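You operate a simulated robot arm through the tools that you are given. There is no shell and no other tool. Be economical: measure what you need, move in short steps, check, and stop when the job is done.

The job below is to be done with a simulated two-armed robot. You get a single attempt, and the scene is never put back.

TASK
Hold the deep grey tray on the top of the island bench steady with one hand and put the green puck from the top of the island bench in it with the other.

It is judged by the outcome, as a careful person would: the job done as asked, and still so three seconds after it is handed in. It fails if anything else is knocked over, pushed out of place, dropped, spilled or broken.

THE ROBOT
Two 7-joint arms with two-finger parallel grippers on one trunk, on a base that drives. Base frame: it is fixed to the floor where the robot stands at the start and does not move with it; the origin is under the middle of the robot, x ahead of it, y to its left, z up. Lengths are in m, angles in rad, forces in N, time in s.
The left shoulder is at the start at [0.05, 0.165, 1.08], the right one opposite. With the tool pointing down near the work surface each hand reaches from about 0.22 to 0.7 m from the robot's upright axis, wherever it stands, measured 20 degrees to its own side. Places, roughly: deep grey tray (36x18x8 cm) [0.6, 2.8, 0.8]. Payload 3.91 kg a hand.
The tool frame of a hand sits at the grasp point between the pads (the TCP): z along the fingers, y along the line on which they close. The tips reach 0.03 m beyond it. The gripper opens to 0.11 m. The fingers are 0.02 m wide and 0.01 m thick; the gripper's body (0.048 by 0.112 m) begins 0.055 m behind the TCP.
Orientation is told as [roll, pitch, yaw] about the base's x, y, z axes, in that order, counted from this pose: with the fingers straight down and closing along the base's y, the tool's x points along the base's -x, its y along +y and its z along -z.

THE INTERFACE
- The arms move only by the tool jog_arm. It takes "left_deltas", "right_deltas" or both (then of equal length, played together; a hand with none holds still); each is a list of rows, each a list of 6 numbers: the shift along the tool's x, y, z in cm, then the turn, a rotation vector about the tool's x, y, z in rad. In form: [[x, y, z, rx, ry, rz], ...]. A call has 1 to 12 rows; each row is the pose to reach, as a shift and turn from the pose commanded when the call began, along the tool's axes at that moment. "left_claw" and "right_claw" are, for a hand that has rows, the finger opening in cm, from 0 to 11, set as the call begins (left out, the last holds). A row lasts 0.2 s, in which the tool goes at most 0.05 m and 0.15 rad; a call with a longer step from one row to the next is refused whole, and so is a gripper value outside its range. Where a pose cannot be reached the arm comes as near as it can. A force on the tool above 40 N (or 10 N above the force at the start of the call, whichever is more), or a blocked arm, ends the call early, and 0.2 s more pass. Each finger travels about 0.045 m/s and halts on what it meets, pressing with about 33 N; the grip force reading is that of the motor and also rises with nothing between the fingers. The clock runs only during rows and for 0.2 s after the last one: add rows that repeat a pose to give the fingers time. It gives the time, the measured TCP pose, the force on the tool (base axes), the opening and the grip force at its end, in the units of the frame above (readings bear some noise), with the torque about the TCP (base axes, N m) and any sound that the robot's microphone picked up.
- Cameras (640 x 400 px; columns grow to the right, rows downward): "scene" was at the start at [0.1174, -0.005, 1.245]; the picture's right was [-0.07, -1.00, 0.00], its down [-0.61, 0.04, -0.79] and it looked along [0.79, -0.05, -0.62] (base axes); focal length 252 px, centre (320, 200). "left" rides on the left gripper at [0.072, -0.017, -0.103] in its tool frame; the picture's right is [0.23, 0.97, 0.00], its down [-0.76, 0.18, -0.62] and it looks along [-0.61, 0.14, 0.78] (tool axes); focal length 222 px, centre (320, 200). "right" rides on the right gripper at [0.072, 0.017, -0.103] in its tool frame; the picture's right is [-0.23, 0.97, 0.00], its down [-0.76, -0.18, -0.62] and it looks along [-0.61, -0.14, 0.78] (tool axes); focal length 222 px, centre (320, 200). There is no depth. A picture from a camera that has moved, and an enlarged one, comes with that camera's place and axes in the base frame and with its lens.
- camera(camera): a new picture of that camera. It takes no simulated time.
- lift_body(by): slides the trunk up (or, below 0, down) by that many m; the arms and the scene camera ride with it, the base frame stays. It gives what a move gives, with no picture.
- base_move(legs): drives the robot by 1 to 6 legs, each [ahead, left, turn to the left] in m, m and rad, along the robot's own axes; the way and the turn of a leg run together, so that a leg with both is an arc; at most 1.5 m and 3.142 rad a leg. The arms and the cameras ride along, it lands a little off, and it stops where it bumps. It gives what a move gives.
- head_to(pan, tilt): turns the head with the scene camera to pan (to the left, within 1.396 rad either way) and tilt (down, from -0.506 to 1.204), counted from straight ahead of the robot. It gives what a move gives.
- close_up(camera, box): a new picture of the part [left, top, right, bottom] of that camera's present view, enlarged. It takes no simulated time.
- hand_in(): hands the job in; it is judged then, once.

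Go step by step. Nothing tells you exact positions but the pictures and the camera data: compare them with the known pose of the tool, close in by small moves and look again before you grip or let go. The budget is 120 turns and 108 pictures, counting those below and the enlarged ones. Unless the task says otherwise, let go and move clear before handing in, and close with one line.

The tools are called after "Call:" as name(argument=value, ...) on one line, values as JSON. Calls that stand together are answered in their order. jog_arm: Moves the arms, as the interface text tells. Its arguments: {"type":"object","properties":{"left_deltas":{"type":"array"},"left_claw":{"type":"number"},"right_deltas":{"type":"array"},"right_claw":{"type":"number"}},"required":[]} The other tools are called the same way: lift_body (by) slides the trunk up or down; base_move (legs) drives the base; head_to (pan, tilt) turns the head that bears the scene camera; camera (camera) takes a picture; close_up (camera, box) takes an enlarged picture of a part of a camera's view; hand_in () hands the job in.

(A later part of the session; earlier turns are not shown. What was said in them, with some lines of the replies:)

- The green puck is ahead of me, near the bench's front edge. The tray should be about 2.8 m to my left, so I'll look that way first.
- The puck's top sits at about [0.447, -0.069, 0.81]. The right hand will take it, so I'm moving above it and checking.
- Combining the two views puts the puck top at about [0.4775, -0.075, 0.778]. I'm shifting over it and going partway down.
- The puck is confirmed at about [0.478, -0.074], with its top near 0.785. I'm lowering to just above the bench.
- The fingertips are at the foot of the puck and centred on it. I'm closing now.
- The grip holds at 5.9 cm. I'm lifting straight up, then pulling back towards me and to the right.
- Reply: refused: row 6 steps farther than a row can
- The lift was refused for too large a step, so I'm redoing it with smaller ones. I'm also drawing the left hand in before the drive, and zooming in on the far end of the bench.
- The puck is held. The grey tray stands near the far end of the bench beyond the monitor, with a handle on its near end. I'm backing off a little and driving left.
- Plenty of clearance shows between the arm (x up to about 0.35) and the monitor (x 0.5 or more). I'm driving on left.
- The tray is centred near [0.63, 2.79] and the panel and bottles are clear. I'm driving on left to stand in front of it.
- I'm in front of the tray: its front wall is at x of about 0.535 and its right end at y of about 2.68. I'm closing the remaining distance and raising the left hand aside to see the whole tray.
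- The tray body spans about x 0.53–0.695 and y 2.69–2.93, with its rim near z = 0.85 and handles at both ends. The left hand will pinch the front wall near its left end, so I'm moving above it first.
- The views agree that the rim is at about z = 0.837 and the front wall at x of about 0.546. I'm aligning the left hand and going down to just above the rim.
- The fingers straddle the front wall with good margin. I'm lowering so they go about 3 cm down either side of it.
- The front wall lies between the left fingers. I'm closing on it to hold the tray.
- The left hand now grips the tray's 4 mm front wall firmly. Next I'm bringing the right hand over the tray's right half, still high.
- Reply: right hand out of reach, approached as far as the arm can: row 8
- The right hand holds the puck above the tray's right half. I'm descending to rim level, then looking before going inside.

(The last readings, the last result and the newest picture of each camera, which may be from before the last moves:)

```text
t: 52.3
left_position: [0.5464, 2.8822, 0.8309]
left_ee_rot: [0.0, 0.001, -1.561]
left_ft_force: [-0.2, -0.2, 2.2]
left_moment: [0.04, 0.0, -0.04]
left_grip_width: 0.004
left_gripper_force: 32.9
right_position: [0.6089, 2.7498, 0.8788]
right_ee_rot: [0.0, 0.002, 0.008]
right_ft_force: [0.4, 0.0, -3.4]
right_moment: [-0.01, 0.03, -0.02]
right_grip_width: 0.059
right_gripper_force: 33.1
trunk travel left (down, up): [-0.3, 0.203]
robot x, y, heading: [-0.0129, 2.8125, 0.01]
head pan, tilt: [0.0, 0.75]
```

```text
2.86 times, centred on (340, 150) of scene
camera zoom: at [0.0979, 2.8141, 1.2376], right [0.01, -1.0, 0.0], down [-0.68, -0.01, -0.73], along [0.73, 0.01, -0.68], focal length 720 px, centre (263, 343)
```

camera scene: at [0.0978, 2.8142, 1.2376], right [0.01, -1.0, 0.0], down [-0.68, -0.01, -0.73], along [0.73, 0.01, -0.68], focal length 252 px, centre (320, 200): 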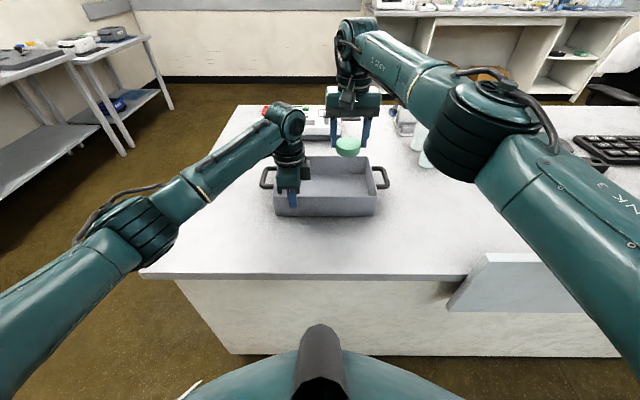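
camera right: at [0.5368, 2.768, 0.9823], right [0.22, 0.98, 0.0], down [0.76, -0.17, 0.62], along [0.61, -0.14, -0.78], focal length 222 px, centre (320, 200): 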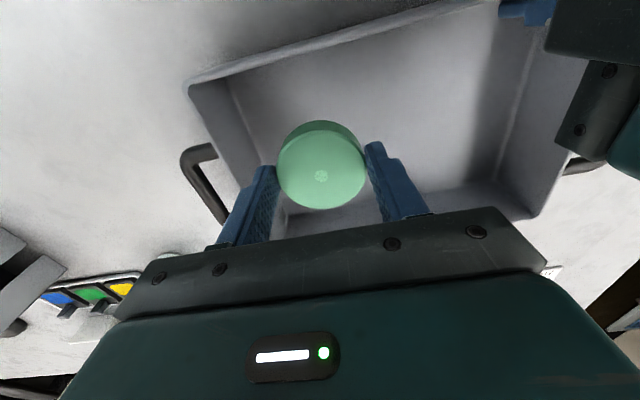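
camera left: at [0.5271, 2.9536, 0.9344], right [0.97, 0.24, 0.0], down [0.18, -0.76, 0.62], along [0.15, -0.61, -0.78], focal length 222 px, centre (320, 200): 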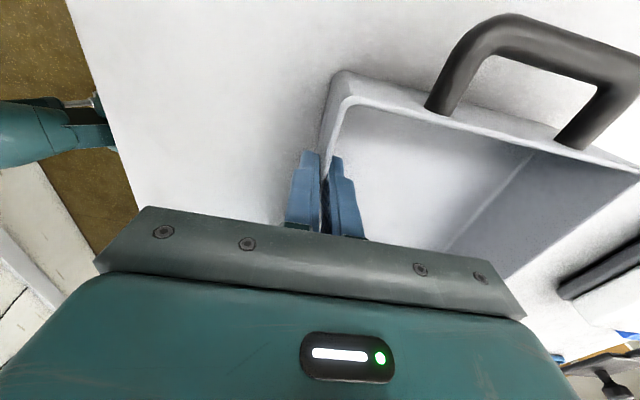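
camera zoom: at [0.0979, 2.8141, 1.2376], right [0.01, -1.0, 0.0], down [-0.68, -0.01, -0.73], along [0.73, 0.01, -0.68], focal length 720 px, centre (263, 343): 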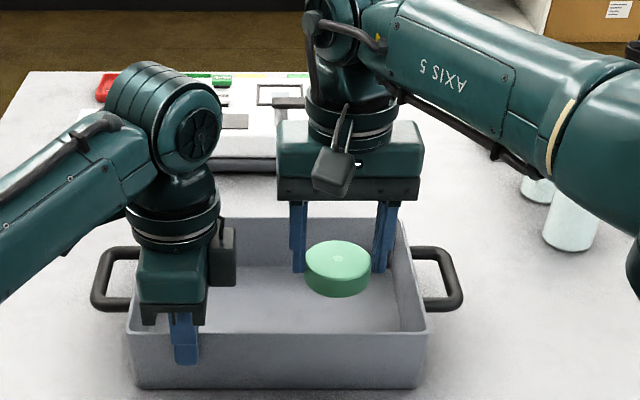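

The puck and fingers sit well inside the tray walls. I'm lowering into it.

Call:
jog_arm(right_deltas=[[0, 0, 2.5, 0, 0, 0], [0, 0, 4.5, 0, 0, 0], [0, 0, 6, 0, 0, 0], [0, 0, 6, 0, 0, 0]])

Call:
camera(camera="right")

Call:
close_up(camera="scene", box=[260, 120, 400, 220])

```text
t: 53.3
left_position: [0.5452, 2.8819, 0.8303]
left_ee_rot: [0.001, 0.001, -1.563]
left_ft_force: [-1.0, -0.3, 1.4]
left_moment: [-0.08, 0.0, -0.03]
left_grip_width: 0.0038
left_gripper_force: 33.4
right_position: [0.6098, 2.7487, 0.8183]
right_ee_rot: [-0.004, 0.0, 0.007]
right_ft_force: [0.9, 0.5, -4.1]
right_moment: [-0.01, 0.0, 0.03]
right_grip_width: 0.0592
right_gripper_force: 33.2
trunk travel left (down, up): [-0.3, 0.203]
robot x, y, heading: [-0.0177, 2.8145, 0.007]
head pan, tilt: [0.0, 0.75]
```

```text
70 pictures are left
camera right: at [0.537, 2.7673, 0.9226], right [0.22, 0.98, 0.0], down [0.76, -0.17, 0.62], along [0.61, -0.14, -0.78], focal length 222 px, centre (320, 200)
```

right: 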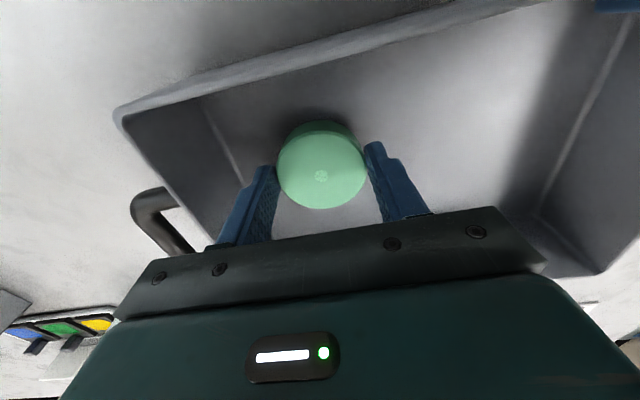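

```text
4.00 times, centred on (330, 170) of scene
camera zoom: at [0.0978, 2.8141, 1.2376], right [0.01, -1.0, 0.0], down [-0.68, -0.01, -0.73], along [0.73, 0.01, -0.68], focal length 1007 px, centre (280, 320)
```

zoom: 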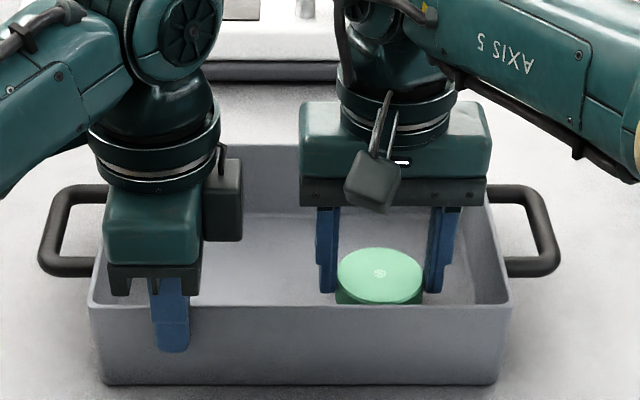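

The puck is about a centimetre above the tray floor. I'm lowering the last bit gently.

Call:
jog_arm(right_deltas=[[0, 0, 0.3, 0, 0, 0], [0, 0, 0.6, 0, 0, 0], [0, 0, 0.6, 0, 0, 0]])

```text
t: 54.1
left_position: [0.5449, 2.883, 0.8318]
left_ee_rot: [-0.001, 0.001, -1.561]
left_ft_force: [-0.6, -0.1, 1.5]
left_moment: [-0.09, -0.01, -0.03]
left_grip_width: 0.0036
left_gripper_force: 32.9
right_position: [0.6103, 2.7492, 0.8116]
right_ee_rot: [-0.002, 0.002, 0.008]
right_ft_force: [-1.0, -0.6, -4.0]
right_moment: [0.03, 0.02, 0.0]
right_grip_width: 0.059
right_gripper_force: 33.5
trunk travel left (down, up): [-0.3, 0.203]
robot x, y, heading: [-0.0182, 2.8112, 0.008]
head pan, tilt: [0.0, 0.75]
```

Call:
jog_arm(right_deltas=[[0, 0, 0.25, 0, 0, 0], [0, 0, 0.5, 0, 0, 0], [0, 0, 0.5, 0, 0, 0]])

Call:
camera(camera="right")

```text
t: 54.9
left_position: [0.545, 2.8821, 0.8302]
left_ee_rot: [-0.001, 0.001, -1.563]
left_ft_force: [2.7, -2.3, 0.4]
left_moment: [-0.08, 0.03, 0.01]
left_grip_width: 0.0038
left_gripper_force: 32.5
right_position: [0.6101, 2.7494, 0.8071]
right_ee_rot: [-0.001, -0.001, 0.008]
right_ft_force: [-1.8, 1.3, 5.9]
right_moment: [-0.14, -0.11, 0.02]
right_grip_width: 0.0593
right_gripper_force: 32.7
trunk travel left (down, up): [-0.3, 0.203]
robot x, y, heading: [-0.0154, 2.8155, 0.001]
head pan, tilt: [0.0, 0.75]
```

```text
68 pictures are left
camera right: at [0.5366, 2.7678, 0.9119], right [0.22, 0.98, 0.0], down [0.76, -0.17, 0.62], along [0.61, -0.14, -0.78], focal length 222 px, centre (320, 200)
```

right: 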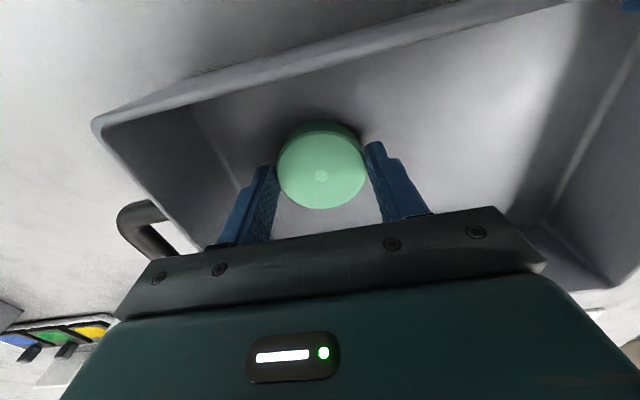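

The force reading shows the puck is touching the floor. I'm opening the right hand slightly to release it, with the left still holding the tray.

Call:
jog_arm(right_deltas=[[0, 0, 0, 0, 0, 0], [0, 0, 0, 0, 0, 0], [0, 0, 0, 0, 0, 0]], right_claw=7.2)

Call:
camera(camera="right")

```text
t: 55.7
left_position: [0.5445, 2.8831, 0.8314]
left_ee_rot: [-0.001, -0.001, -1.563]
left_ft_force: [0.0, -1.1, -0.7]
left_moment: [-0.03, -0.01, -0.01]
left_grip_width: 0.0039
left_gripper_force: 32.9
right_position: [0.6099, 2.7507, 0.8068]
right_ee_rot: [-0.001, 0.003, 0.007]
right_ft_force: [-0.2, -0.2, 0.4]
right_moment: [0.02, 0.01, -0.01]
right_grip_width: 0.0722
right_gripper_force: 0.0
trunk travel left (down, up): [-0.3, 0.203]
robot x, y, heading: [-0.0166, 2.8132, 0.006]
head pan, tilt: [0.0, 0.75]
```

```text
67 pictures are left
camera right: at [0.5365, 2.7676, 0.9108], right [0.22, 0.98, 0.0], down [0.76, -0.17, 0.62], along [0.61, -0.14, -0.78], focal length 222 px, centre (320, 200)
```

right: 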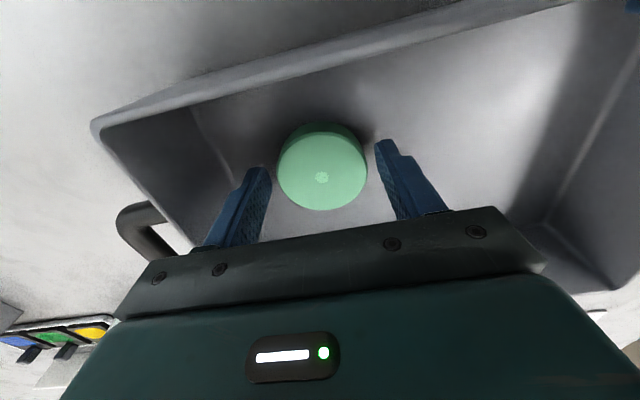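

The puck is loose and lying flat in the tray. I'm raising the right hand straight up and back clear.

Call:
jog_arm(right_deltas=[[0, 0, -2, 0, 0, 0], [0, 0, -5, 0, 0, 0], [0, 0, -8, 0, 0, 0], [0, 0, -12, 0, 0, 0], [0, 0, -16, 0, 0, 0], [3, -2, -18, 0, 0, 0], [6, -4, -19, 0, 0, 0], [10, -6, -19, 0, 0, 0], [14, -8, -19, 0, 0, 0], [18, -10, -19, 0, 0, 0], [22, -12, -19, 0, 0, 0], [22, -12, -19, 0, 0, 0]])

Call:
camera(camera="scene")

```text
t: 58.3
left_position: [0.5456, 2.8826, 0.8306]
left_ee_rot: [-0.002, 0.001, -1.562]
left_ft_force: [-0.2, 1.0, 0.5]
left_moment: [-0.07, -0.01, 0.04]
left_grip_width: 0.0037
left_gripper_force: 33.0
right_position: [0.39, 2.6314, 0.999]
right_ee_rot: [-0.002, 0.002, 0.007]
right_ft_force: [-0.5, -0.1, -0.2]
right_moment: [0.02, 0.04, 0.01]
right_grip_width: 0.0722
right_gripper_force: 0.1
trunk travel left (down, up): [-0.3, 0.203]
robot x, y, heading: [-0.0188, 2.8125, 0.005]
head pan, tilt: [0.0, 0.75]
```

```text
66 pictures are left
camera scene: at [0.0977, 2.8143, 1.2376], right [0.01, -1.0, 0.0], down [-0.68, -0.01, -0.73], along [0.73, 0.01, -0.68], focal length 252 px, centre (320, 200)
```

scene: 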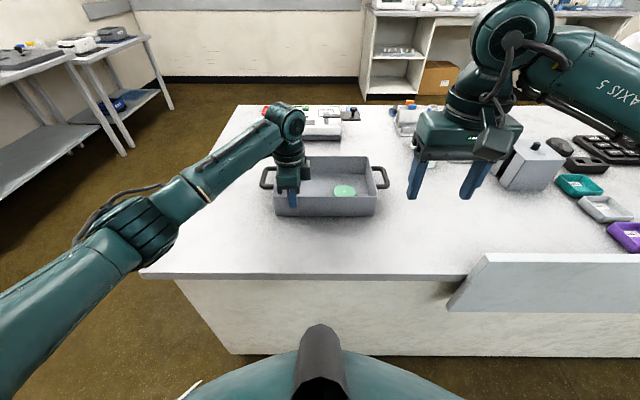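

The puck rests in the tray and the right hand is clear. Now I'm opening the left hand and withdrawing it upward.

Call:
jog_arm(left_deltas=[[0, 0, 0, 0, 0, 0], [0, 0, 0, 0, 0, 0], [0, 0, 0, 0, 0, 0], [0, 0, 0, 0, 0, 0]], left_claw=5)

Call:
jog_arm(left_deltas=[[0, 0, -2, 0, 0, 0], [0, 0, -5, 0, 0, 0], [0, 0, -8, 0, 0, 0], [0, 0, -12, 0, 0, 0], [1, -4, -14, 0, 0, 0], [2, -8, -15, 0, 0, 0], [4, -12, -15, 0, 0, 0], [4, -16, -15, 0, 0, 0], [4, -16, -15, 0, 0, 0]])

Call:
camera(camera="scene")

Call:
close_up(camera="scene", box=[240, 90, 440, 230])

```text
t: 59.3
left_position: [0.5451, 2.8824, 0.8312]
left_ee_rot: [-0.001, 0.0, -1.561]
left_ft_force: [-1.2, 0.2, 0.3]
left_moment: [0.01, -0.02, -0.01]
left_grip_width: 0.0501
left_gripper_force: 0.1
right_position: [0.3911, 2.6323, 0.9985]
right_ee_rot: [-0.002, 0.0, 0.008]
right_ft_force: [-0.1, 0.3, 0.2]
right_moment: [-0.01, 0.0, 0.01]
right_grip_width: 0.072
right_gripper_force: 0.2
trunk travel left (down, up): [-0.3, 0.203]
robot x, y, heading: [-0.0184, 2.8142, 0.009]
head pan, tilt: [0.0, 0.75]
```

```text
t: 61.3
left_position: [0.3847, 2.9222, 0.9813]
left_ee_rot: [-0.001, 0.0, -1.561]
left_ft_force: [-0.6, 0.6, 0.5]
left_moment: [0.01, 0.0, 0.02]
left_grip_width: 0.0499
left_gripper_force: 0.0
right_position: [0.3918, 2.632, 0.9996]
right_ee_rot: [-0.002, 0.003, 0.007]
right_ft_force: [-0.4, -0.5, 0.3]
right_moment: [0.0, 0.0, -0.02]
right_grip_width: 0.0721
right_gripper_force: 0.1
trunk travel left (down, up): [-0.3, 0.203]
robot x, y, heading: [-0.0148, 2.8135, 0.005]
head pan, tilt: [0.0, 0.75]
```

```text
65 pictures are left
camera scene: at [0.0977, 2.8142, 1.2376], right [0.01, -1.0, 0.0], down [-0.68, -0.01, -0.73], along [0.73, 0.01, -0.68], focal length 252 px, centre (320, 200)
```

scene: 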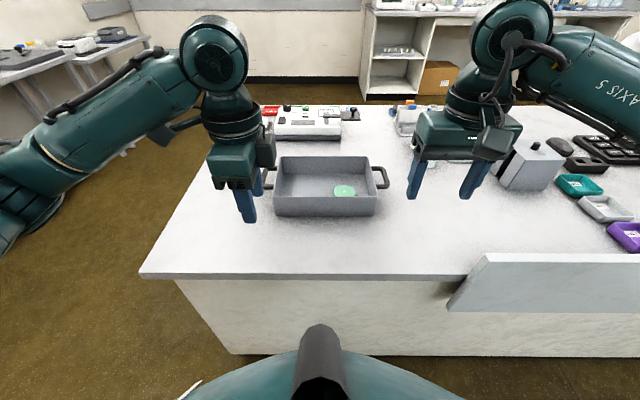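

```text
2.86 times, centred on (340, 160) of scene
camera zoom: at [0.0977, 2.8142, 1.2376], right [0.01, -1.0, 0.0], down [-0.68, -0.01, -0.73], along [0.73, 0.01, -0.68], focal length 720 px, centre (263, 314)
```

zoom: 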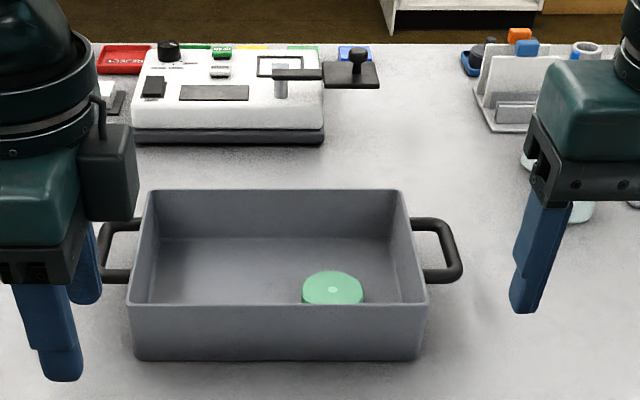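

The puck lies flat in the tray, the tray hasn't moved, both hands are clear, and nothing else looks disturbed. I'm handing in.

Call:
hand_in()

```text
The job is handed in.
```

The green puck is lying flat in the deep grey tray: the left hand held the tray while the right set the puck down, and both hands were clear before I handed it in.
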